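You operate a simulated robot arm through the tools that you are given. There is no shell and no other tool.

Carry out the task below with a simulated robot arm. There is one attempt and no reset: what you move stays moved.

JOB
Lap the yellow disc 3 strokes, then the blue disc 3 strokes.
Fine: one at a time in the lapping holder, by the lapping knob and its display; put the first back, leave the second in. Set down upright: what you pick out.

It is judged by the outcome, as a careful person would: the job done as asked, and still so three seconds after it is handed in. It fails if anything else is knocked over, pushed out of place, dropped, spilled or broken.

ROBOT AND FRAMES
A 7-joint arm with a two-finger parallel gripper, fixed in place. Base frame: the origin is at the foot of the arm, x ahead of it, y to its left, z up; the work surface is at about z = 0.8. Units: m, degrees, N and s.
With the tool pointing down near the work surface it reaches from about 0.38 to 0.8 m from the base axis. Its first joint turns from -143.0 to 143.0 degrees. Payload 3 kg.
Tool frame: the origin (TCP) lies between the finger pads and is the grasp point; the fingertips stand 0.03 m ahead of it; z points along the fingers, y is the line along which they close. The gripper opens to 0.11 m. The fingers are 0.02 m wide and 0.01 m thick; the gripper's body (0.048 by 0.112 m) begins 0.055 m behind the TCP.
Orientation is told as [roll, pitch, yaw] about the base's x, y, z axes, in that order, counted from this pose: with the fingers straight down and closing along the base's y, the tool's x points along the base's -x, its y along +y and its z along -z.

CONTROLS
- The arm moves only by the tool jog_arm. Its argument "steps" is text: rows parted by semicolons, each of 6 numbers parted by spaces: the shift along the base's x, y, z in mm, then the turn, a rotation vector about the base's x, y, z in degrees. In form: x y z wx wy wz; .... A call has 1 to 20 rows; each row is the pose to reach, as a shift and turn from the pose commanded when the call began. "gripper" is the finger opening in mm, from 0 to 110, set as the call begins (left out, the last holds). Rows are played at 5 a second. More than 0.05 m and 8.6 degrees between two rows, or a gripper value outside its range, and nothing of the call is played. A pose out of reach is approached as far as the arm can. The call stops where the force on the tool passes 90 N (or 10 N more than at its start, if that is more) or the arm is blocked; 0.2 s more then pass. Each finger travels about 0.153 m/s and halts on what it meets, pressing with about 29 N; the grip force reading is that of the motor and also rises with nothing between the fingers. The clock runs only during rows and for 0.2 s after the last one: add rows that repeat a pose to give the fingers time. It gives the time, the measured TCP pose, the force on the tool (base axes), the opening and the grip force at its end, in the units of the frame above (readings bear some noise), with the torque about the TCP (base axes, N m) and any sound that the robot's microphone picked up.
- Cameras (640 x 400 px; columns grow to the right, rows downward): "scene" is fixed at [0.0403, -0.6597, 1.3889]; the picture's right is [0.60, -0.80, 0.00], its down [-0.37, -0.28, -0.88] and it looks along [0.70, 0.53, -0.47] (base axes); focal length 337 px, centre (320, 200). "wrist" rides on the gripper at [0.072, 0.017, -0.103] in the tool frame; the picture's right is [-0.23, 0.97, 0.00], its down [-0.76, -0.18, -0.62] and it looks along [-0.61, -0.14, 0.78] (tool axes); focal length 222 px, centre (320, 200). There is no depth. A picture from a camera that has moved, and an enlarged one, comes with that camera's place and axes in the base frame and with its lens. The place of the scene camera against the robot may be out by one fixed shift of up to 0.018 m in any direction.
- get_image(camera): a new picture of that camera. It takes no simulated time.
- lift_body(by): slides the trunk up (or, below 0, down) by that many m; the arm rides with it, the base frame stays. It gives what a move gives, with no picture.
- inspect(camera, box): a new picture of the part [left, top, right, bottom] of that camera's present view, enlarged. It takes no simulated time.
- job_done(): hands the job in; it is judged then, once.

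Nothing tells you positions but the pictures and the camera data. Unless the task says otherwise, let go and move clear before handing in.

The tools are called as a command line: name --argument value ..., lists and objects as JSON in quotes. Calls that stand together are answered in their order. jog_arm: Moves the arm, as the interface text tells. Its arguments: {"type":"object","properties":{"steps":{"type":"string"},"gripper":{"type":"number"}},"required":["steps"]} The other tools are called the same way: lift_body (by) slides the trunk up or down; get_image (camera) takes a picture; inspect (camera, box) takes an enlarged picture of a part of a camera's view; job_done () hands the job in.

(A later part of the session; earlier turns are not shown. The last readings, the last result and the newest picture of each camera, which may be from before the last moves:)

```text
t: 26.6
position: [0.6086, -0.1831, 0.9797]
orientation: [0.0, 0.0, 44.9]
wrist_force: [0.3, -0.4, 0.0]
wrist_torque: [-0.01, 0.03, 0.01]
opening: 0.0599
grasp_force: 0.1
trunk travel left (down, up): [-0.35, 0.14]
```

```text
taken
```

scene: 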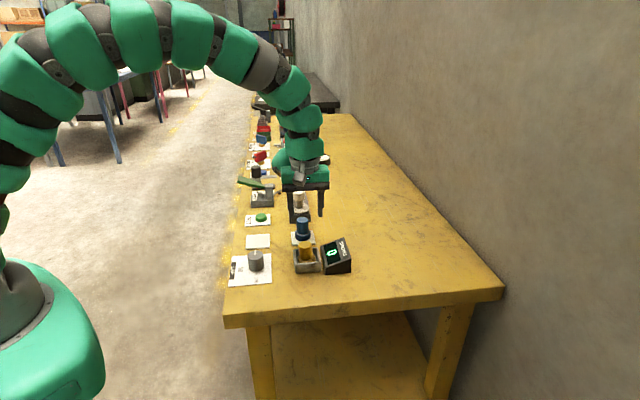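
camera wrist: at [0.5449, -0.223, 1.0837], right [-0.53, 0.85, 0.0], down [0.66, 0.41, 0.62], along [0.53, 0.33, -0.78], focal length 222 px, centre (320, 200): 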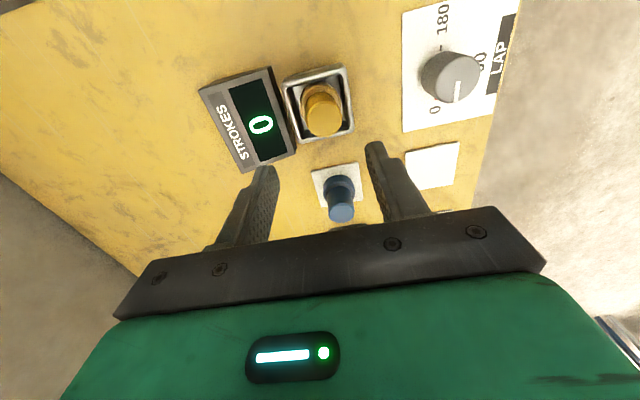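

inspect --camera "wrist" --box '[265, 55, 375, 155]'

inspect --camera "wrist" --box '[295, 70, 345, 140]'

```text
4.00 times, centred on (320, 105) of wrist
camera zoom: at [0.5449, -0.223, 1.0837], right [-0.53, 0.85, 0.0], down [0.66, 0.41, 0.62], along [0.53, 0.33, -0.78], focal length 888 px, centre (320, 580)
```

zoom: 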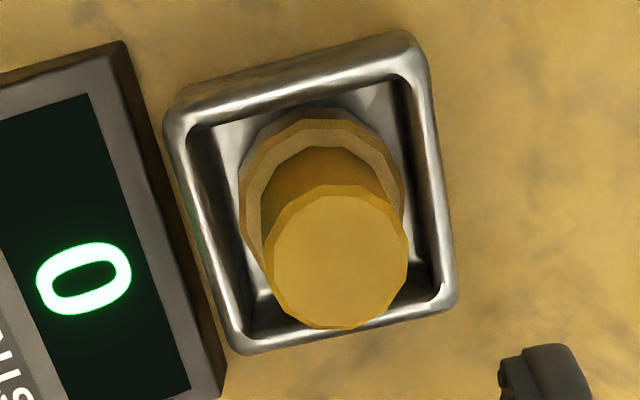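

```text
5.71 times, centred on (320, 105) of wrist
camera zoom: at [0.5449, -0.223, 1.0837], right [-0.53, 0.85, 0.0], down [0.66, 0.41, 0.62], along [0.53, 0.33, -0.78], focal length 1269 px, centre (320, 743)
```

zoom: 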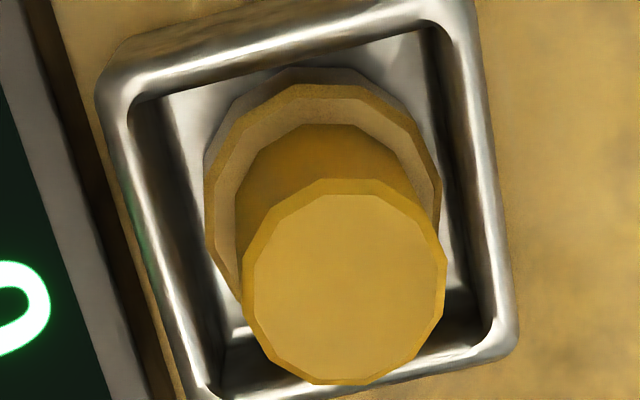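

This view shows the disc centred between the holder walls but leaning about 5° towards the front. The earlier 20 N contact was probably a fingertip on the rim, so the disc was released a little above the floor. I descend with fingertips kept above the rim and regrip to square it up.

jog_arm --steps "0 0 -25 0 0 0; 0 0 -55 0 0 0; 0 0 -80 0 0 0; 0 0 -97 0 0 0; 0 0 -107 0 0 0; 0 0 -107 0 0 0" --gripper 54

inspect --camera "wrist" --box '[240, 50, 400, 230]'

inspect --camera "scene" --box '[280, 210, 360, 280]'

```text
t: 28.0
position: [0.609, -0.1853, 0.8738]
orientation: [-0.1, -0.1, 45.1]
wrist_force: [1.2, 0.4, 0.0]
wrist_torque: [0.01, 0.01, 0.05]
opening: 0.0538
grasp_force: 0.1
trunk travel left (down, up): [-0.35, 0.14]
```

```text
2.22 times, centred on (320, 140) of wrist
camera zoom: at [0.5447, -0.224, 0.977], right [-0.53, 0.85, 0.0], down [0.66, 0.41, 0.62], along [0.53, 0.33, -0.78], focal length 494 px, centre (320, 333)
```

zoom: 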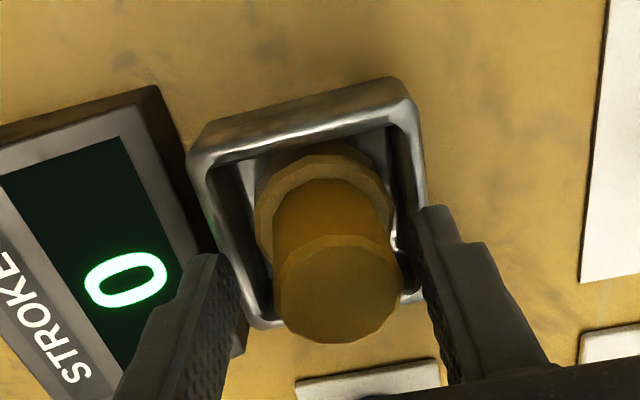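

```text
5.71 times, centred on (320, 245) of scene
camera zoom: at [0.0403, -0.6597, 1.3889], right [0.6, -0.8, 0.0], down [-0.37, -0.28, -0.88], along [0.7, 0.53, -0.47], focal length 1925 px, centre (320, -57)
```

zoom: 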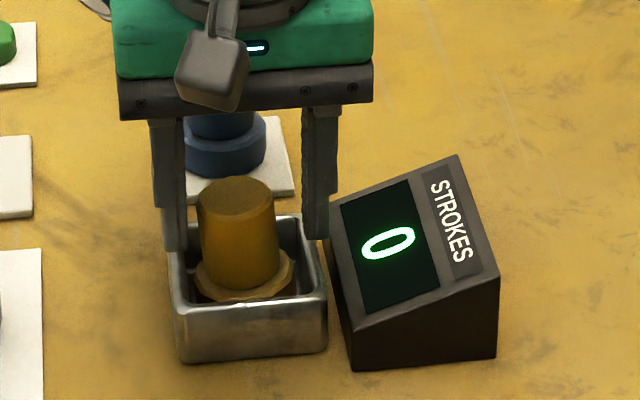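

The fingers straddle the handle across the bench, clear of the display. I close to square the disc up.

jog_arm --steps "0 0 0 0 0 0; 0 0 0 0 0 0; 0 0 0 0 0 0" --gripper 0

inspect --camera "scene" --box '[280, 210, 360, 280]'

inspect --camera "wrist" --box '[240, 50, 400, 230]'

```text
t: 28.8
position: [0.6082, -0.1845, 0.8733]
orientation: [-0.1, 0.0, 45.0]
wrist_force: [1.0, -0.2, 0.1]
wrist_torque: [-0.02, -0.11, -0.01]
opening: 0.035
grasp_force: 29.1
trunk travel left (down, up): [-0.35, 0.14]
```

```text
5.71 times, centred on (320, 245) of scene
camera zoom: at [0.0403, -0.6597, 1.3889], right [0.6, -0.8, 0.0], down [-0.37, -0.28, -0.88], along [0.7, 0.53, -0.47], focal length 1925 px, centre (320, -57)
```

zoom: 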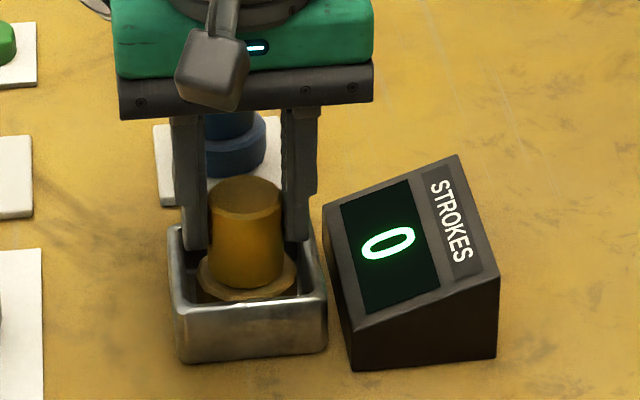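

```text
2.22 times, centred on (320, 140) of wrist
camera zoom: at [0.5447, -0.224, 0.9772], right [-0.53, 0.85, 0.0], down [0.66, 0.41, 0.62], along [0.53, 0.33, -0.78], focal length 494 px, centre (320, 333)
```

zoom: 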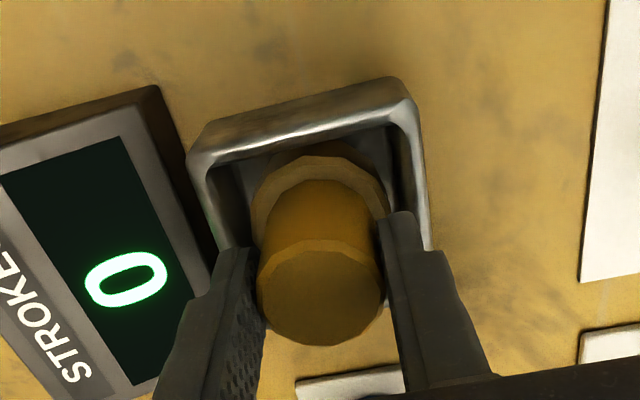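

The disc is now upright in the grip, and the display still reads 0. I lower in 1 mm steps to feel the floor, keeping the fingertips above the rim.

jog_arm --steps "0 0 -1 0 0 0; 0 0 -1 0 0 0"

jog_arm --steps "0 0 -1 0 0 0; 0 0 -1 0 0 0"

```text
t: 29.4
position: [0.6089, -0.1847, 0.8731]
orientation: [-0.1, 0.0, 44.9]
wrist_force: [1.6, -4.1, 15.5]
wrist_torque: [-0.29, -0.06, 0.01]
opening: 0.035
grasp_force: 29.1
trunk travel left (down, up): [-0.35, 0.14]
```

```text
t: 30.0
position: [0.6079, -0.1846, 0.8732]
orientation: [-0.1, -0.1, 45.0]
wrist_force: [0.2, -6.6, 25.9]
wrist_torque: [-0.57, -0.12, -0.03]
opening: 0.0353
grasp_force: 28.8
trunk travel left (down, up): [-0.35, 0.14]
```

Firm floor contact at about 26 N with the fingertips clear of the rim. I ease off and open slightly to see whether it stays upright.

jog_arm --steps "0 0 1.5 0 0 0; 0 0 1.5 0 0 0; 0 0 1.5 0 0 0"

jog_arm --steps "0 0 0 0 0 0; 0 0 0 0 0 0; 0 0 0 0 0 0" --gripper 42

inspect --camera "scene" --box '[280, 210, 360, 280]'

inspect --camera "wrist" --box '[240, 50, 400, 230]'

```text
t: 30.8
position: [0.6084, -0.1825, 0.8728]
orientation: [0.1, 0.1, 44.9]
wrist_force: [-0.1, -1.0, 1.2]
wrist_torque: [-0.14, -0.03, -0.04]
opening: 0.0353
grasp_force: 28.9
trunk travel left (down, up): [-0.35, 0.14]
```

```text
t: 31.6
position: [0.608, -0.1847, 0.8734]
orientation: [0.0, 0.0, 44.9]
wrist_force: [0.4, -0.1, 0.1]
wrist_torque: [0.01, 0.02, -0.01]
opening: 0.0419
grasp_force: 0.0
trunk travel left (down, up): [-0.35, 0.14]
```

```text
5.71 times, centred on (320, 245) of scene
camera zoom: at [0.0403, -0.6597, 1.3889], right [0.6, -0.8, 0.0], down [-0.37, -0.28, -0.88], along [0.7, 0.53, -0.47], focal length 1925 px, centre (320, -57)
```

zoom: 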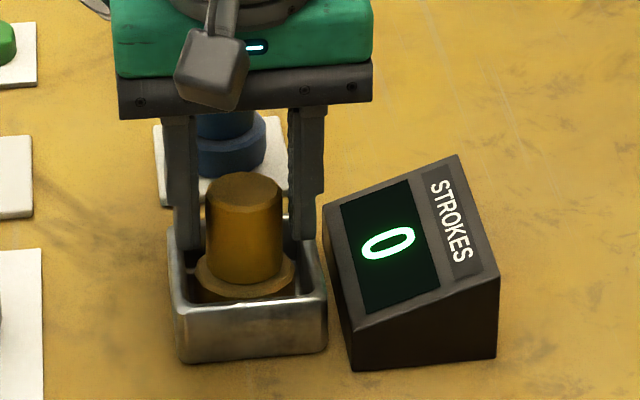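

```text
2.22 times, centred on (320, 140) of wrist
camera zoom: at [0.5452, -0.2232, 0.9769], right [-0.53, 0.85, 0.0], down [0.66, 0.41, 0.62], along [0.53, 0.33, -0.78], focal length 494 px, centre (320, 333)
```

zoom: 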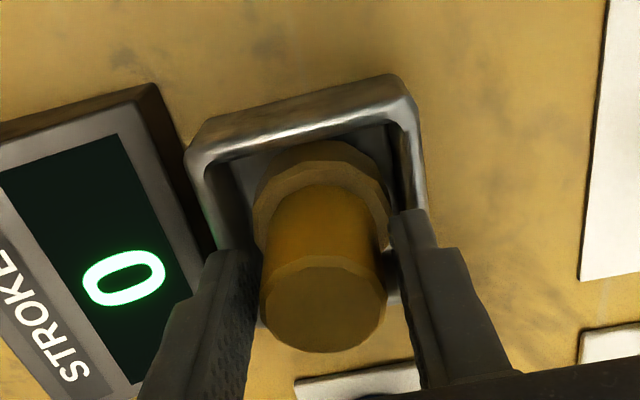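

It stays nearly upright, though I see a slight shift on release. I open wider, rise and check it from above.

jog_arm --steps "0 0 0 0 0 0; 0 0 0 0 0 0; 0 0 20 0 0 0; 0 0 50 0 0 0; 0 0 80 0 0 0; 0 0 107 0 0 0; 0 0 107 0 0 0; 0 0 107 0 0 0" --gripper 60

inspect --camera "scene" --box '[300, 225, 330, 275]'

inspect --camera "wrist" --box '[265, 55, 375, 155]'

```text
t: 33.4
position: [0.6079, -0.1821, 0.9814]
orientation: [0.0, 0.0, 45.0]
wrist_force: [-0.3, -0.3, 0.1]
wrist_torque: [-0.02, 0.01, 0.0]
opening: 0.06
grasp_force: 0.0
trunk travel left (down, up): [-0.35, 0.14]
```

```text
8.00 times, centred on (315, 250) of scene
camera zoom: at [0.0403, -0.6597, 1.3889], right [0.6, -0.8, 0.0], down [-0.37, -0.28, -0.88], along [0.7, 0.53, -0.47], focal length 2695 px, centre (360, -200)
```

zoom: 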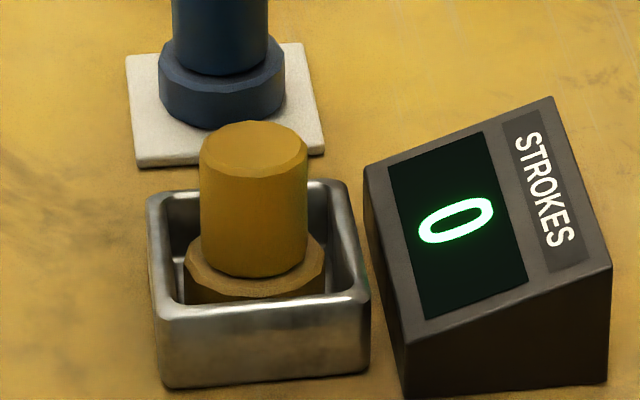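

```text
4.00 times, centred on (320, 105) of wrist
camera zoom: at [0.5438, -0.2223, 1.0847], right [-0.53, 0.85, 0.0], down [0.66, 0.41, 0.62], along [0.53, 0.33, -0.78], focal length 888 px, centre (320, 580)
```

zoom: 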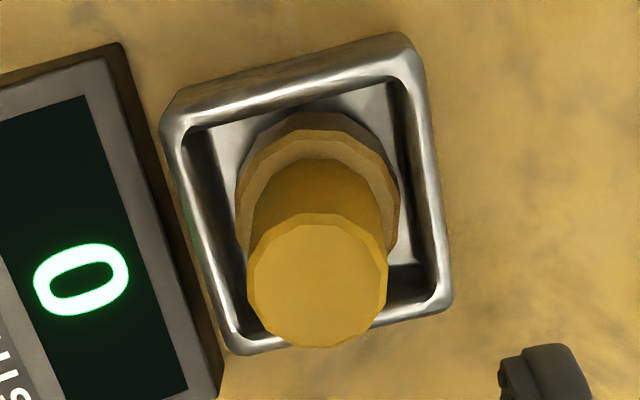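

The disc now leans slightly away from the arm instead, so it rocks about the closing axis when pressed. I'll square it with the fingers closing along the bench's length, and release without pressing down.

jog_arm --steps "0 0 0 0 0 -8; 0 0 0 0 0 -16; 0 0 0 0 0 -24; 0 0 0 0 0 -32; 0 0 0 0 0 -40; 0 0 0 0 0 -48; 0 0 0 0 0 -56; 0 0 0 0 0 -64; 0 0 0 0 0 -72; 0 0 0 0 0 -80; 0 0 0 0 0 -88; 0 0 0 0 0 -90; 0 0 0 0 0 -90; 0 0 0 0 0 -90" --gripper 60

inspect --camera "wrist" --box '[265, 55, 375, 155]'

get_image --camera "wrist"

```text
t: 36.4
position: [0.6088, -0.1829, 0.9814]
orientation: [0.0, 0.0, -45.1]
wrist_force: [-0.1, 0.1, 0.0]
wrist_torque: [-0.01, 0.0, 0.01]
opening: 0.0599
grasp_force: 0.1
trunk travel left (down, up): [-0.35, 0.14]
```

```text
4.00 times, centred on (320, 105) of wrist
camera zoom: at [0.5691, -0.1207, 1.084], right [0.85, 0.53, 0.0], down [0.41, -0.66, 0.62], along [0.33, -0.53, -0.78], focal length 888 px, centre (320, 580)
```

zoom: 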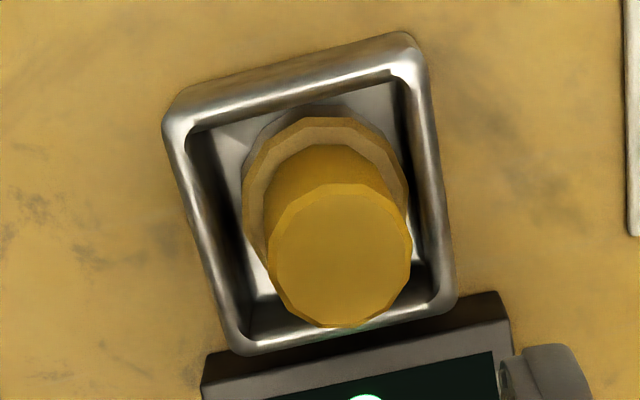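

```text
taken
camera wrist: at [0.5691, -0.1207, 1.084], right [0.85, 0.53, 0.0], down [0.41, -0.66, 0.62], along [0.33, -0.53, -0.78], focal length 222 px, centre (320, 200)
```

wrist: 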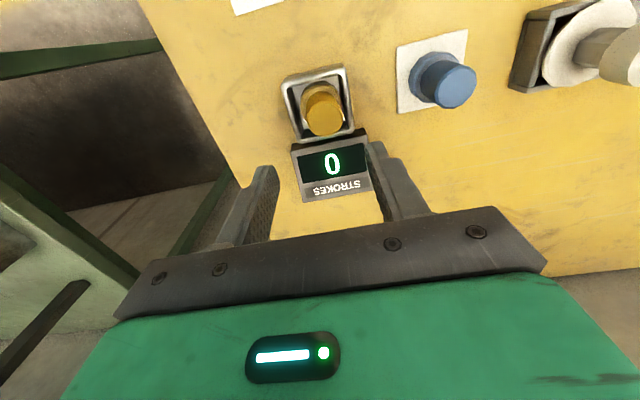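

The disc sits centred in the holder but leans about 5° along the bench now. I'll regrip it along that direction and check each stage with pictures.

jog_arm --steps "0 0 -25 0 0 0; 0 0 -55 0 0 0; 0 0 -80 0 0 0; 0 0 -97 0 0 0; 0 0 -107 0 0 0; 0 0 -107 0 0 0" --gripper 56

jog_arm --steps "0 0 0 0 0 0; 0 0 0 0 0 0; 0 0 0 0 0 0; 0 0 0 0 0 0" --gripper 0

inspect --camera "scene" --box '[300, 225, 330, 275]'

inspect --camera "wrist" --box '[250, 70, 390, 210]'

```text
t: 37.8
position: [0.608, -0.1843, 0.8721]
orientation: [0.0, 0.1, -45.0]
wrist_force: [0.1, 1.5, -0.5]
wrist_torque: [0.0, 0.01, -0.02]
opening: 0.0559
grasp_force: 0.1
trunk travel left (down, up): [-0.35, 0.14]
```

```text
t: 38.8
position: [0.6092, -0.1836, 0.8726]
orientation: [0.0, 0.0, -45.0]
wrist_force: [1.7, -0.6, 3.3]
wrist_torque: [0.07, -0.17, 0.03]
opening: 0.0354
grasp_force: 29.3
trunk travel left (down, up): [-0.35, 0.14]
```

```text
8.00 times, centred on (315, 250) of scene
camera zoom: at [0.0403, -0.6597, 1.3889], right [0.6, -0.8, 0.0], down [-0.37, -0.28, -0.88], along [0.7, 0.53, -0.47], focal length 2695 px, centre (360, -200)
```

zoom: 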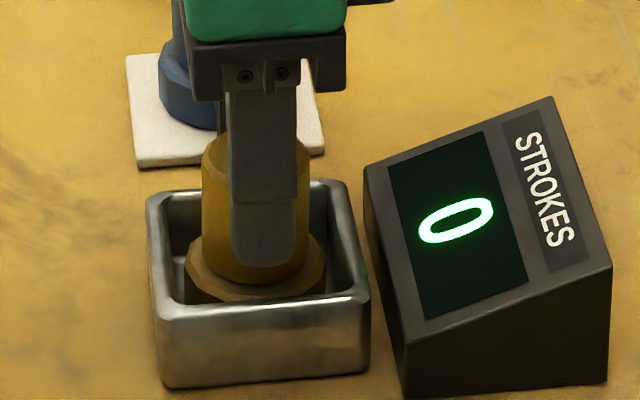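

```text
2.86 times, centred on (320, 140) of wrist
camera zoom: at [0.5693, -0.1211, 0.976], right [0.85, 0.53, 0.0], down [0.41, -0.66, 0.62], along [0.33, -0.53, -0.78], focal length 635 px, centre (320, 371)
```

zoom: 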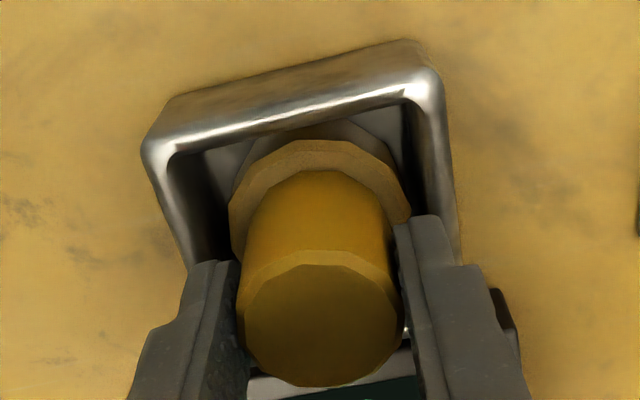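

It looks upright now. I release in place with no pressing and compare.

jog_arm --steps "0 0 0 0 0 0; 0 0 0 0 0 0; 0 0 0 0 0 0" --gripper 42

inspect --camera "scene" --box '[300, 225, 330, 275]'

inspect --camera "wrist" --box '[250, 70, 390, 210]'

```text
t: 39.6
position: [0.6082, -0.1834, 0.8728]
orientation: [0.0, 0.1, -45.0]
wrist_force: [-0.4, -0.1, 0.7]
wrist_torque: [0.0, -0.01, 0.04]
opening: 0.0422
grasp_force: 0.1
trunk travel left (down, up): [-0.35, 0.14]
```

```text
8.00 times, centred on (315, 250) of scene
camera zoom: at [0.0403, -0.6597, 1.3889], right [0.6, -0.8, 0.0], down [-0.37, -0.28, -0.88], along [0.7, 0.53, -0.47], focal length 2695 px, centre (360, -200)
```

zoom: 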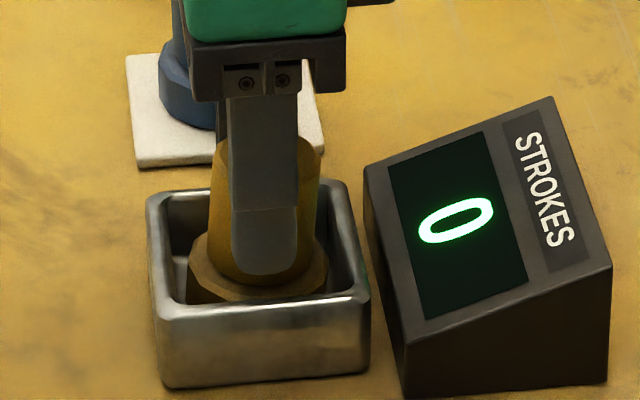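

```text
2.86 times, centred on (320, 140) of wrist
camera zoom: at [0.5692, -0.1211, 0.9759], right [0.85, 0.53, 0.0], down [0.41, -0.66, 0.62], along [0.33, -0.53, -0.78], focal length 635 px, centre (320, 371)
```

zoom: 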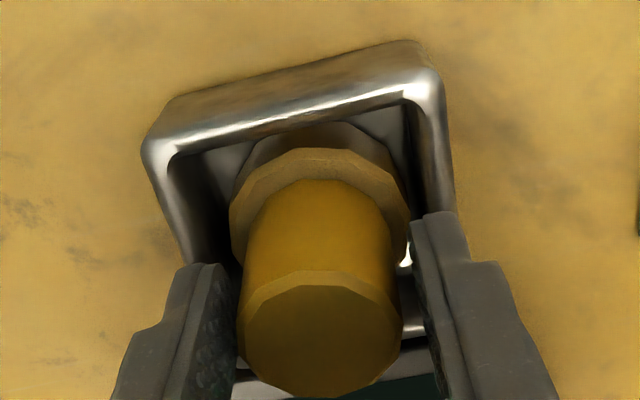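

It just rocks gently in this holder whichever way it is released, about 5°, and the display still reads 0, so it is properly detected. I'll leave it, rise clear, and move on to the knob.

jog_arm --steps "0 0 0 0 0 0; 0 0 0 0 0 0; 0 0 15 0 0 0; 0 0 45 0 0 0; 0 0 75 0 0 0; 0 0 90 0 0 0; 0 0 90 0 0 0" --gripper 64

inspect --camera "scene" --box '[300, 225, 330, 275]'

inspect --camera "wrist" --box '[265, 55, 375, 155]'

```text
t: 41.2
position: [0.6098, -0.1844, 0.9645]
orientation: [-0.1, 0.0, -45.1]
wrist_force: [0.3, -0.2, 0.1]
wrist_torque: [0.01, 0.01, -0.02]
opening: 0.064
grasp_force: 0.0
trunk travel left (down, up): [-0.35, 0.14]
```

```text
8.00 times, centred on (315, 250) of scene
camera zoom: at [0.0403, -0.6597, 1.3889], right [0.6, -0.8, 0.0], down [-0.37, -0.28, -0.88], along [0.7, 0.53, -0.47], focal length 2695 px, centre (360, -200)
```

zoom: 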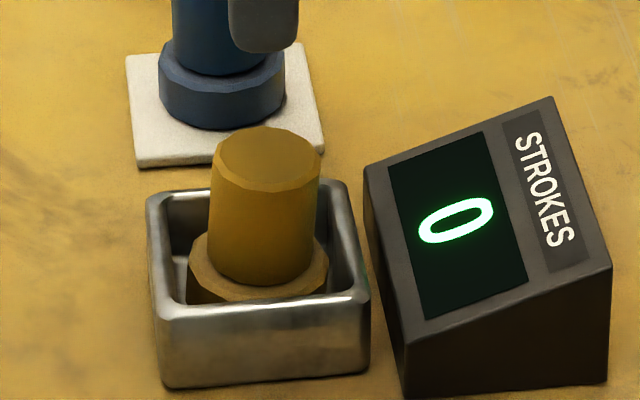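

```text
4.00 times, centred on (320, 105) of wrist
camera zoom: at [0.5699, -0.1207, 1.0676], right [0.85, 0.53, 0.0], down [0.41, -0.66, 0.62], along [0.33, -0.53, -0.78], focal length 888 px, centre (320, 580)
```

zoom: 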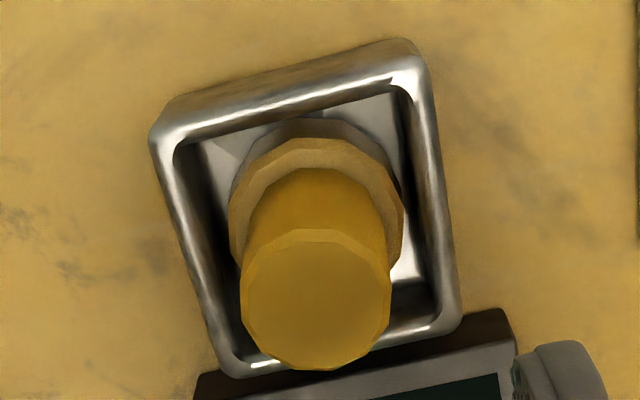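

The yellow disc is secure in the holder with the display at 0. I now go above the LAP knob at about (0.513, -0.089), turning the wrist to yaw -90 so there is room to turn the knob up to 180.

jog_arm --steps "-16 16 0 0 0 -7.5; -32 31.5 0 0 0 -15; -48 47 0 0 0 -22.5; -64 63 0 0 0 -30; -80 79 0 0 0 -37.5; -95.8 94.5 0 0 0 -45; -95.8 94.5 0 0 0 -45; -95.8 94.5 0 0 0 -45" --gripper 70

get_image --camera "wrist"

inspect --camera "scene" --box '[220, 180, 360, 290]'

```text
t: 43.0
position: [0.5132, -0.0898, 0.9623]
orientation: [0.0, 0.0, -90.1]
wrist_force: [-0.1, 0.2, -0.6]
wrist_torque: [0.02, 0.03, 0.01]
opening: 0.07
grasp_force: 0.0
trunk travel left (down, up): [-0.35, 0.14]
```

```text
taken
camera wrist: at [0.53, -0.0165, 1.0658], right [0.97, -0.23, 0.0], down [-0.18, -0.76, 0.62], along [-0.14, -0.61, -0.78], focal length 222 px, centre (320, 200)
```

wrist: 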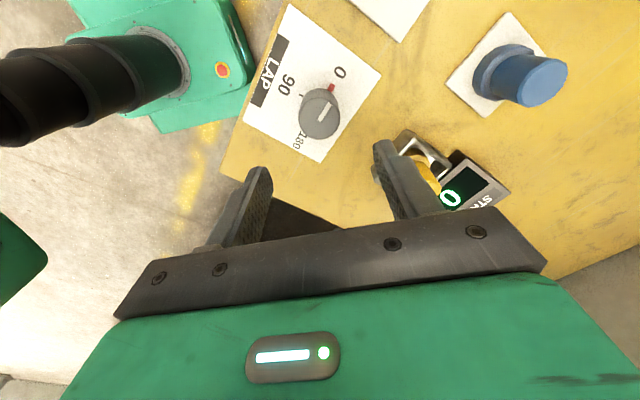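

```text
3.64 times, centred on (290, 235) of scene
camera zoom: at [0.0403, -0.6597, 1.3889], right [0.6, -0.8, 0.0], down [-0.37, -0.28, -0.88], along [0.7, 0.53, -0.47], focal length 1225 px, centre (429, 73)
```

zoom: 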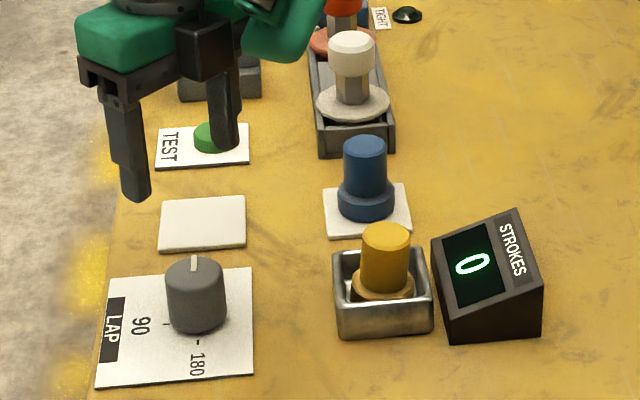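

The gripper is over the knob. I zoom in to confirm the knob's centre and pointer.

inspect --camera "wrist" --box '[260, 50, 390, 165]'

```text
3.48 times, centred on (325, 108) of wrist
camera zoom: at [0.53, -0.0165, 1.0658], right [0.97, -0.23, 0.0], down [-0.18, -0.76, 0.62], along [-0.14, -0.61, -0.78], focal length 773 px, centre (303, 522)
```

zoom: 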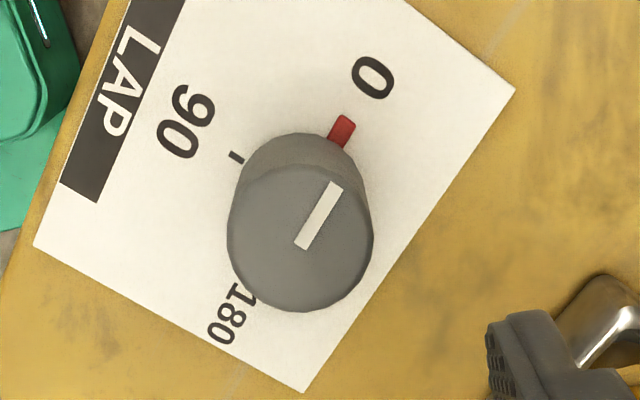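

The knob centre is confirmed at (0.512, -0.089), 42 mm across, top near 0.843. I descend around it.

jog_arm --steps "-0.5 0 -30 0 0 0; -0.5 0 -65 0 0 0; -0.5 0 -95 0 0 0; -0.5 0 -112 0 0 0; -0.5 0 -120 0 0 0; -0.5 0 -120 0 0 0" --gripper 64

get_image --camera "wrist"

inspect --camera "scene" --box '[220, 180, 360, 290]'

```text
t: 44.4
position: [0.5121, -0.0899, 0.8424]
orientation: [0.0, 0.0, -90.0]
wrist_force: [-0.8, -0.2, -0.1]
wrist_torque: [-0.02, -0.02, 0.01]
opening: 0.0642
grasp_force: 0.2
trunk travel left (down, up): [-0.35, 0.14]
```

```text
taken
camera wrist: at [0.5292, -0.0171, 0.9468], right [0.97, -0.23, 0.0], down [-0.18, -0.76, 0.62], along [-0.14, -0.61, -0.78], focal length 222 px, centre (320, 200)
```

wrist: 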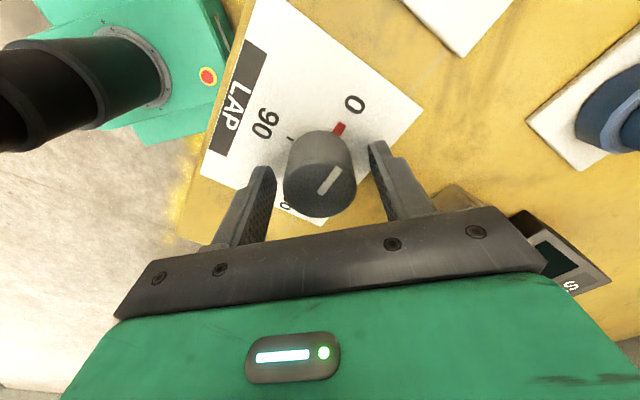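

```text
3.64 times, centred on (290, 235) of scene
camera zoom: at [0.0403, -0.6597, 1.3889], right [0.6, -0.8, 0.0], down [-0.37, -0.28, -0.88], along [0.7, 0.53, -0.47], focal length 1225 px, centre (429, 73)
```

zoom: 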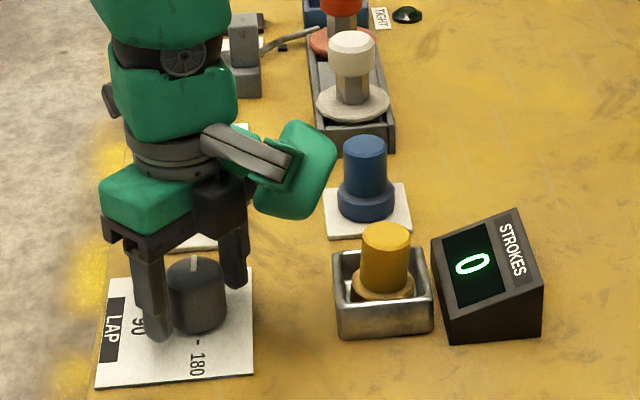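

The fingers straddle the knob. Before gripping I check the whole arm's clearance in the scene view.

get_image --camera "scene"

inspect --camera "wrist" --box '[240, 80, 400, 230]'

```text
taken
```

scene: 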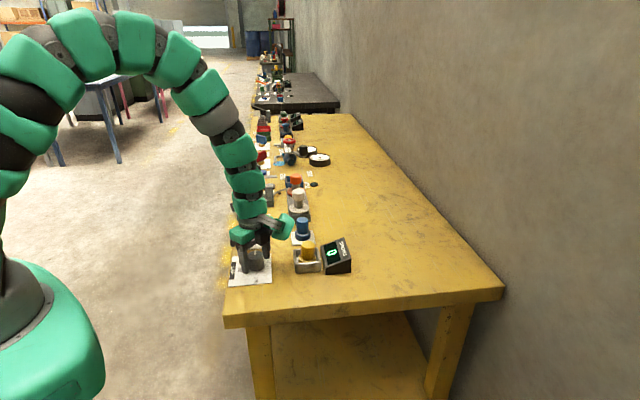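

```text
2.67 times, centred on (320, 155) of wrist
camera zoom: at [0.5292, -0.0171, 0.9468], right [0.97, -0.23, 0.0], down [-0.18, -0.76, 0.62], along [-0.14, -0.61, -0.78], focal length 592 px, centre (320, 320)
```

zoom: 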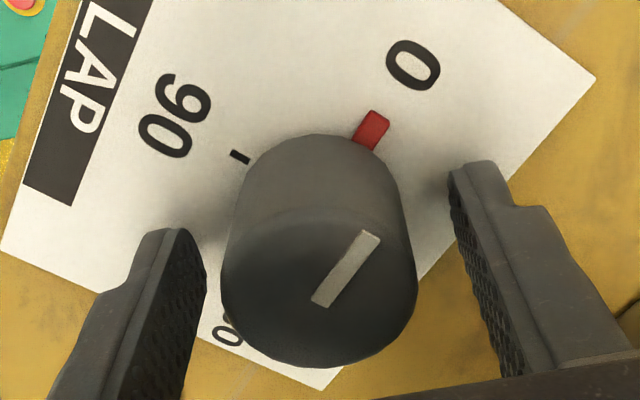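

Clear all around. I close on the knob.

jog_arm --steps "0 0 0 0 0 0; 0 0 0 0 0 0; 0 0 0 0 0 0" --gripper 0

inspect --camera "scene" --box '[220, 180, 360, 290]'

inspect --camera "wrist" --box '[240, 80, 400, 230]'

```text
t: 45.2
position: [0.5137, -0.0899, 0.8427]
orientation: [0.0, -0.1, -89.9]
wrist_force: [0.9, 0.5, -1.1]
wrist_torque: [-0.12, -0.64, 0.06]
opening: 0.0404
grasp_force: 45.4
trunk travel left (down, up): [-0.35, 0.14]
```

```text
3.64 times, centred on (290, 235) of scene
camera zoom: at [0.0403, -0.6597, 1.3889], right [0.6, -0.8, 0.0], down [-0.37, -0.28, -0.88], along [0.7, 0.53, -0.47], focal length 1225 px, centre (429, 73)
```

zoom: 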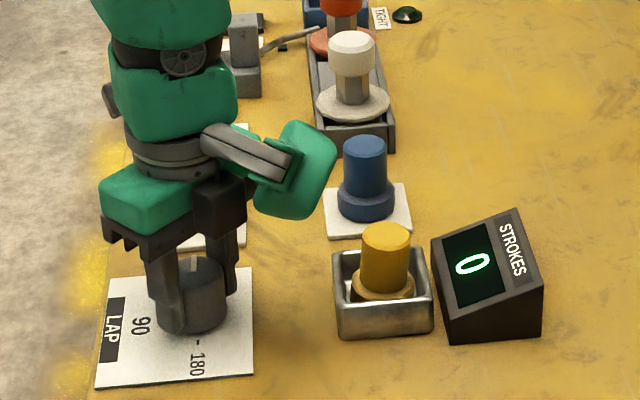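

```text
2.67 times, centred on (320, 155) of wrist
camera zoom: at [0.5292, -0.0171, 0.9468], right [0.97, -0.23, 0.0], down [-0.18, -0.76, 0.62], along [-0.14, -0.61, -0.78], focal length 592 px, centre (320, 320)
```

zoom: 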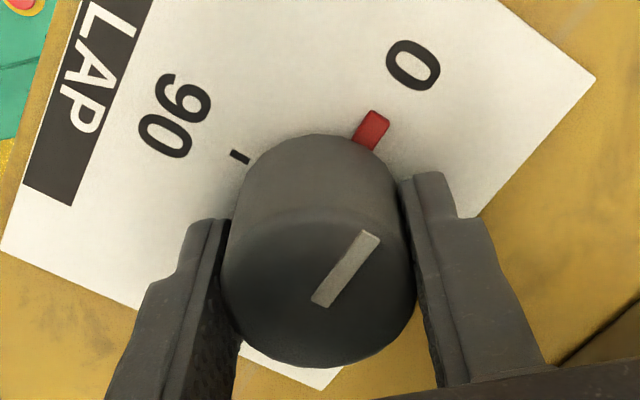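

The knob is gripped. I turn it counter-clockwise (towards 90) by 30° first and watch the display.

jog_arm --steps "0 0 0 0 0 6; 0 0 0 0 0 12; 0 0 0 0 0 18; 0 0 0 0 0 24; 0 0 0 0 0 30"

inspect --camera "scene" --box '[220, 180, 360, 290]'

inspect --camera "wrist" --box '[240, 80, 400, 230]'

```text
t: 46.4
position: [0.5133, -0.0895, 0.8428]
orientation: [-0.1, 0.0, -59.9]
wrist_force: [9.3, 1.4, -12.3]
wrist_torque: [-0.18, -1.36, 0.02]
opening: 0.0405
grasp_force: 44.9
trunk travel left (down, up): [-0.35, 0.14]
```

```text
3.64 times, centred on (290, 235) of scene
camera zoom: at [0.0403, -0.6597, 1.3889], right [0.6, -0.8, 0.0], down [-0.37, -0.28, -0.88], along [0.7, 0.53, -0.47], focal length 1225 px, centre (429, 73)
```

zoom: 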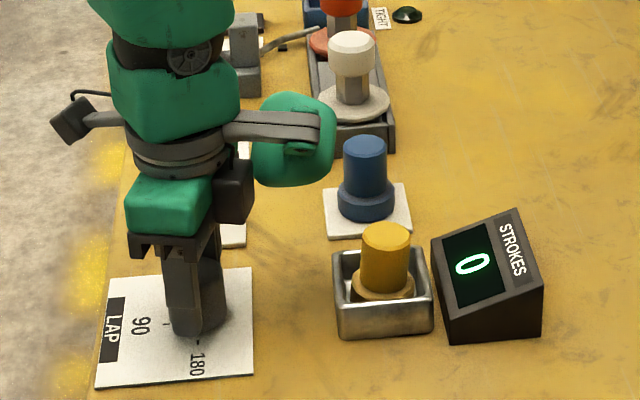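

```text
2.67 times, centred on (320, 155) of wrist
camera zoom: at [0.4911, -0.0183, 0.9469], right [0.96, 0.29, 0.0], down [0.23, -0.75, 0.62], along [0.18, -0.6, -0.78], focal length 592 px, centre (320, 320)
```

zoom: 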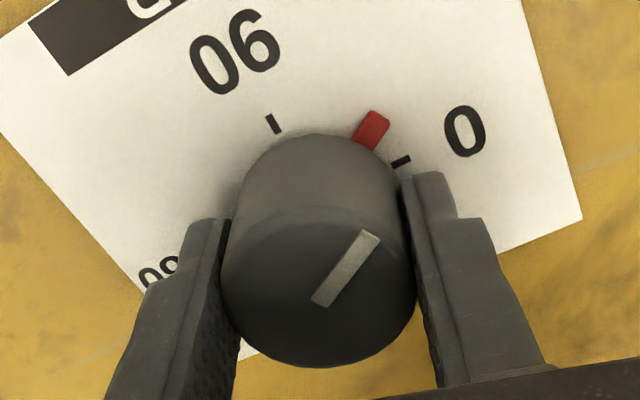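

The knob follows (now about 30°, red pointer past the 0 tick) and the display is still 0. I continue to 90.

jog_arm --steps "0 0 0 0 0 7.5; 0 0 0 0 0 15; 0 0 0 0 0 22.5; 0 0 0 0 0 30; 0 0 0 0 0 37.5; 0 0 0 0 0 45; 0 0 0 0 0 52.5; 0 0 0 0 0 60"

inspect --camera "scene" --box '[220, 180, 360, 290]'

inspect --camera "wrist" --box '[240, 80, 400, 230]'

```text
t: 48.2
position: [0.5135, -0.0888, 0.8436]
orientation: [-0.1, -0.1, 0.2]
wrist_force: [22.9, 17.5, 18.4]
wrist_torque: [0.64, -0.82, -0.06]
opening: 0.0404
grasp_force: 45.1
trunk travel left (down, up): [-0.35, 0.14]
```

```text
3.64 times, centred on (290, 235) of scene
camera zoom: at [0.0403, -0.6597, 1.3889], right [0.6, -0.8, 0.0], down [-0.37, -0.28, -0.88], along [0.7, 0.53, -0.47], focal length 1225 px, centre (429, 73)
```

zoom: 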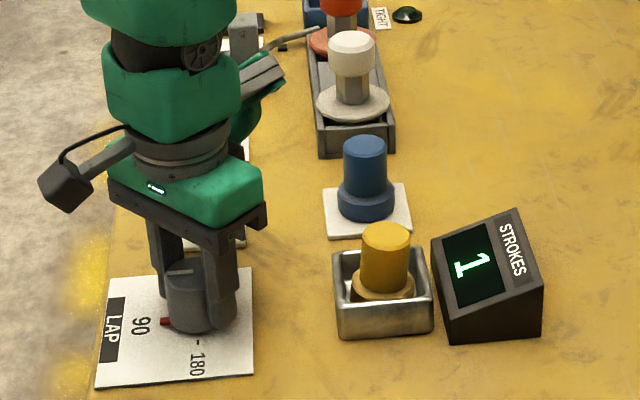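

```text
2.67 times, centred on (320, 155) of wrist
camera zoom: at [0.4404, -0.0718, 0.9467], right [0.22, 0.97, 0.0], down [0.76, -0.17, 0.62], along [0.61, -0.14, -0.78], focal length 592 px, centre (320, 320)
```

zoom: 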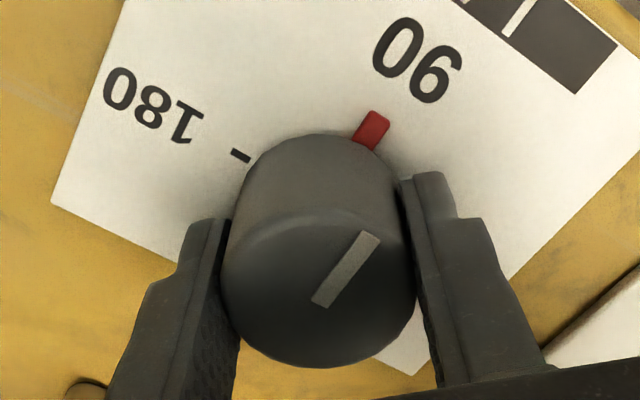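

The display now reads 1 at about 90. I pass a short moment without moving to see whether the count grows with time or with angle.

jog_arm --steps "0 0 0 0 0 0"

inspect --camera "scene" --box '[315, 230, 360, 280]'

```text
t: 48.6
position: [0.5127, -0.089, 0.8423]
orientation: [-0.1, -0.1, 0.1]
wrist_force: [26.0, 18.7, 21.2]
wrist_torque: [0.79, -1.08, 0.0]
opening: 0.0403
grasp_force: 45.3
trunk travel left (down, up): [-0.35, 0.14]
```

```text
8.00 times, centred on (338, 255) of scene
camera zoom: at [0.0403, -0.6597, 1.3889], right [0.6, -0.8, 0.0], down [-0.37, -0.28, -0.88], along [0.7, 0.53, -0.47], focal length 2695 px, centre (180, -240)
```

zoom: 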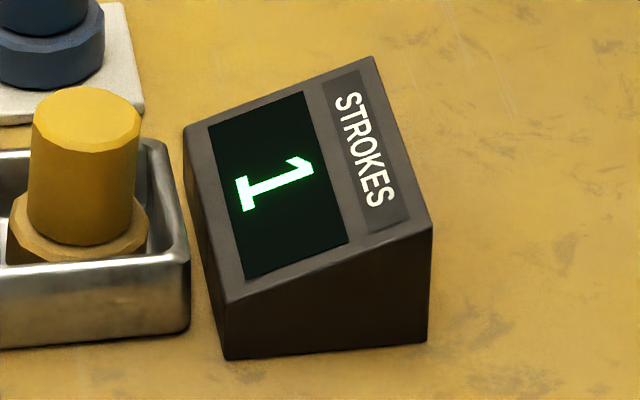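

It stays at 1, so the count follows the knob rather than time. I keep turning in 15° increments, checking each time.

jog_arm --steps "0 0 0 0 0 5; 0 0 0 0 0 10; 0 0 0 0 0 15"

inspect --camera "scene" --box '[220, 200, 360, 290]'

```text
t: 49.4
position: [0.5131, -0.0884, 0.8428]
orientation: [-0.1, 0.0, 15.1]
wrist_force: [30.1, 17.3, 29.4]
wrist_torque: [0.81, -0.21, -0.01]
opening: 0.0403
grasp_force: 44.9
trunk travel left (down, up): [-0.35, 0.14]
```

```text
4.44 times, centred on (290, 245) of scene
camera zoom: at [0.0403, -0.6597, 1.3889], right [0.6, -0.8, 0.0], down [-0.37, -0.28, -0.88], along [0.7, 0.53, -0.47], focal length 1497 px, centre (453, 0)
```

zoom: 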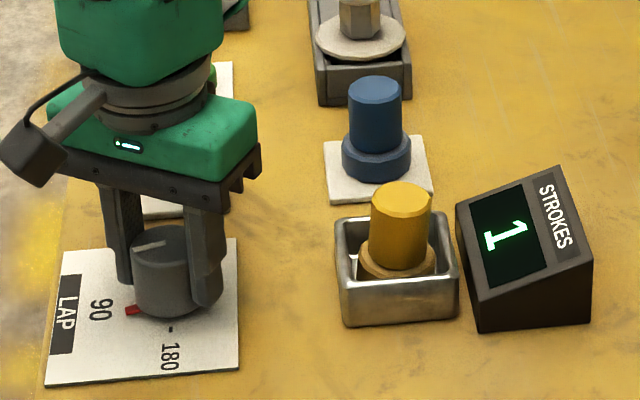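

Still 1 at about 105°. The side load is building to 45 N because my rotation centre is slightly off the knob axis, so I ease the position by about a millimetre while turning further.

jog_arm --steps "0.6 0.4 0.8 0 0 0; 1.2 0.7 1.5 0 0 5; 1.2 0.7 1.5 0 0 10"

inspect --camera "scene" --box '[220, 200, 360, 290]'

```text
t: 50.2
position: [0.5126, -0.0892, 0.8431]
orientation: [0.2, 0.2, 25.0]
wrist_force: [16.2, 10.4, -13.9]
wrist_torque: [-0.48, -1.6, -0.01]
opening: 0.0408
grasp_force: 45.0
trunk travel left (down, up): [-0.35, 0.14]
```

```text
4.44 times, centred on (290, 245) of scene
camera zoom: at [0.0403, -0.6597, 1.3889], right [0.6, -0.8, 0.0], down [-0.37, -0.28, -0.88], along [0.7, 0.53, -0.47], focal length 1497 px, centre (453, 0)
```

zoom: 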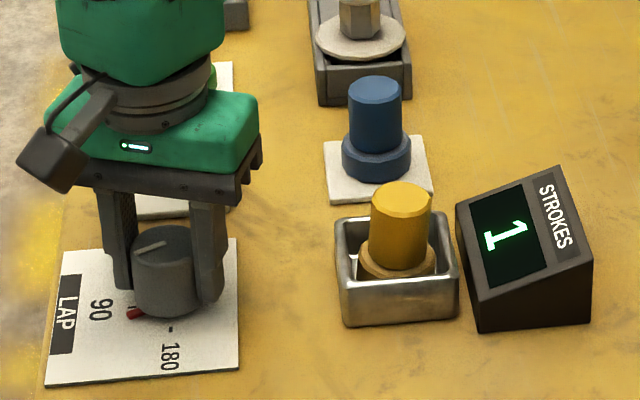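

Still 1 at about 115°. I continue in small steps.

jog_arm --steps "0.6 0.4 -0.5 0 0 5; 0.8 0.5 -0.6 0 0 10"

inspect --camera "scene" --box '[220, 200, 360, 290]'

```text
t: 50.8
position: [0.5125, -0.0879, 0.8433]
orientation: [0.2, 0.3, 35.0]
wrist_force: [0.1, 11.5, -19.7]
wrist_torque: [-1.15, 0.04, 0.0]
opening: 0.0402
grasp_force: 44.9
trunk travel left (down, up): [-0.35, 0.14]
```

```text
4.44 times, centred on (290, 245) of scene
camera zoom: at [0.0403, -0.6597, 1.3889], right [0.6, -0.8, 0.0], down [-0.37, -0.28, -0.88], along [0.7, 0.53, -0.47], focal length 1497 px, centre (453, 0)
```

zoom: 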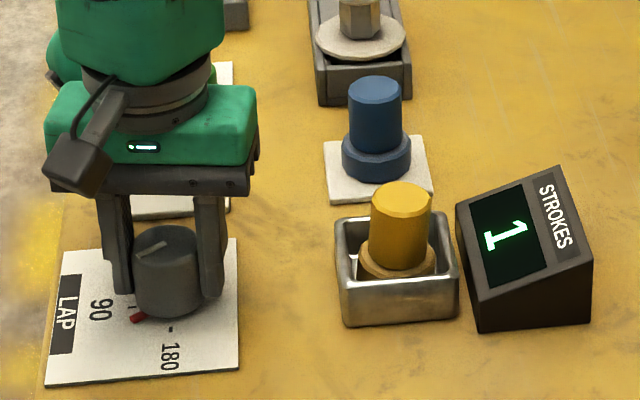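

Still 1 at about 125°. I continue.

jog_arm --steps "0 0.3 -0.5 0 0 5; 0 0.5 -0.8 0 0 10; 0 0.5 -0.8 0 0 15"

inspect --camera "scene" --box '[220, 200, 360, 290]'

```text
t: 51.6
position: [0.5123, -0.0882, 0.8416]
orientation: [0.1, 0.1, 50.0]
wrist_force: [-10.5, -0.4, -20.9]
wrist_torque: [-1.08, 0.12, 0.03]
opening: 0.0405
grasp_force: 44.8
trunk travel left (down, up): [-0.35, 0.14]
```

```text
4.44 times, centred on (290, 245) of scene
camera zoom: at [0.0403, -0.6597, 1.3889], right [0.6, -0.8, 0.0], down [-0.37, -0.28, -0.88], along [0.7, 0.53, -0.47], focal length 1497 px, centre (453, 0)
```

zoom: 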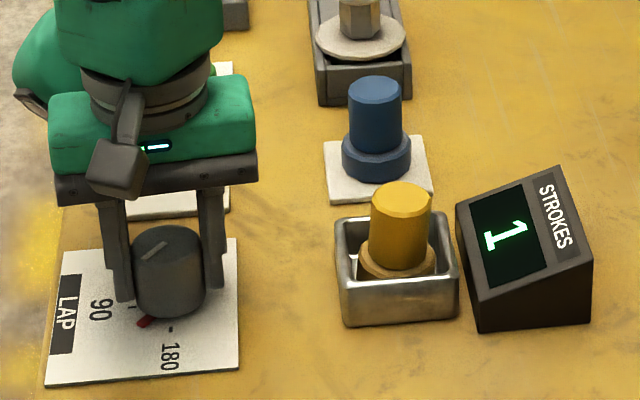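

Still 1 at about 140°. I continue towards 180 in careful steps.

jog_arm --steps "-0.4 0 -0.5 0 0 5; -0.6 0 -1 0 0 10; -0.6 0 -1 0 0 15; -0.6 0 -1 0 0 20"

inspect --camera "scene" --box '[220, 200, 360, 290]'

inspect --camera "wrist" --box '[240, 80, 400, 230]'

```text
t: 52.6
position: [0.5132, -0.0886, 0.8431]
orientation: [0.1, 0.0, 70.0]
wrist_force: [-13.3, -6.0, 9.5]
wrist_torque: [0.5, 1.1, -0.01]
opening: 0.0406
grasp_force: 44.8
trunk travel left (down, up): [-0.35, 0.14]
```

```text
4.44 times, centred on (290, 245) of scene
camera zoom: at [0.0403, -0.6597, 1.3889], right [0.6, -0.8, 0.0], down [-0.37, -0.28, -0.88], along [0.7, 0.53, -0.47], focal length 1497 px, centre (453, 0)
```

zoom: 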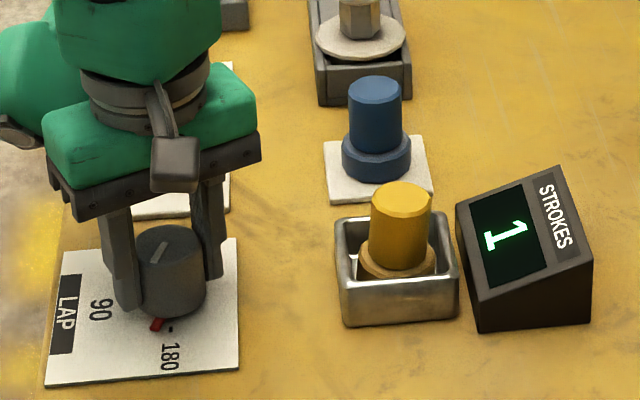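

```text
2.67 times, centred on (320, 155) of wrist
camera zoom: at [0.4717, -0.1506, 0.9466], right [-0.84, 0.55, 0.0], down [0.43, 0.66, 0.62], along [0.34, 0.52, -0.78], focal length 592 px, centre (320, 320)
```

zoom: 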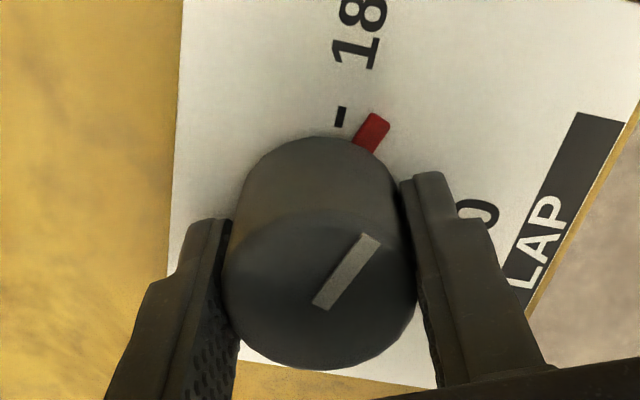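

Still 1 at about 160°. I continue up to 180.

jog_arm --steps "-0.4 -0.2 0.3 0 0 5; -0.5 -0.3 0.3 0 0 10; -0.5 -0.3 0.3 0 0 15; -0.5 -0.3 0.3 0 0 19"

inspect --camera "scene" --box '[220, 200, 360, 290]'

inspect --camera "wrist" --box '[240, 80, 400, 230]'

```text
t: 53.6
position: [0.5134, -0.0877, 0.8426]
orientation: [-0.2, 0.0, 89.0]
wrist_force: [-1.9, -4.1, 13.2]
wrist_torque: [0.58, 0.36, 0.01]
opening: 0.0407
grasp_force: 45.2
trunk travel left (down, up): [-0.35, 0.14]
```

```text
4.44 times, centred on (290, 245) of scene
camera zoom: at [0.0403, -0.6597, 1.3889], right [0.6, -0.8, 0.0], down [-0.37, -0.28, -0.88], along [0.7, 0.53, -0.47], focal length 1497 px, centre (453, 0)
```

zoom: 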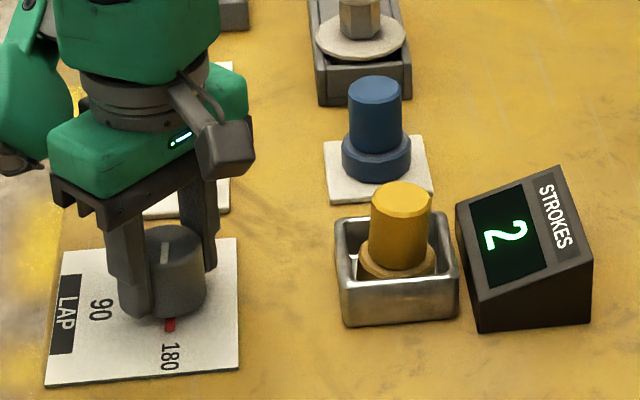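

```text
2.67 times, centred on (320, 155) of wrist
camera zoom: at [0.4939, -0.1605, 0.9465], right [-0.97, 0.24, 0.0], down [0.19, 0.76, 0.62], along [0.15, 0.6, -0.78], focal length 592 px, centre (320, 320)
```

zoom: 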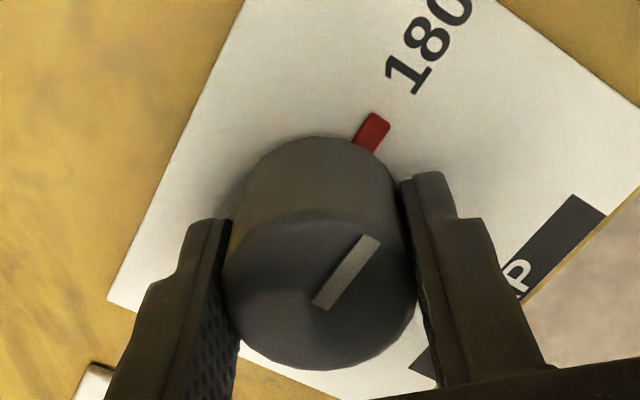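

The display reads 2 at 180, so each 90° seems to count as one stroke. I now turn back towards 90 in small steps, watching for 3.

jog_arm --steps "0 0 0 0 0 -5; 0 0 0 0 0 -10; 0 0 0 0 0 -15; 0 0 0 0 0 -20"

inspect --camera "scene" --box '[220, 200, 360, 290]'

```text
t: 54.6
position: [0.5133, -0.0873, 0.8422]
orientation: [0.0, 0.0, 69.0]
wrist_force: [2.6, -3.2, -1.2]
wrist_torque: [-0.39, 0.04, -0.02]
opening: 0.0405
grasp_force: 44.8
trunk travel left (down, up): [-0.35, 0.14]
```

```text
4.44 times, centred on (290, 245) of scene
camera zoom: at [0.0403, -0.6597, 1.3889], right [0.6, -0.8, 0.0], down [-0.37, -0.28, -0.88], along [0.7, 0.53, -0.47], focal length 1497 px, centre (453, 0)
```

zoom: 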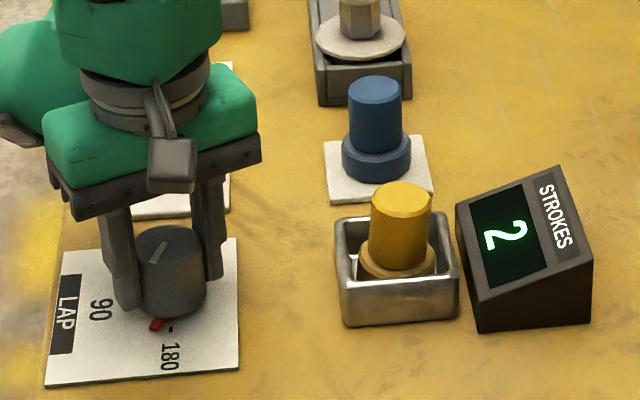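

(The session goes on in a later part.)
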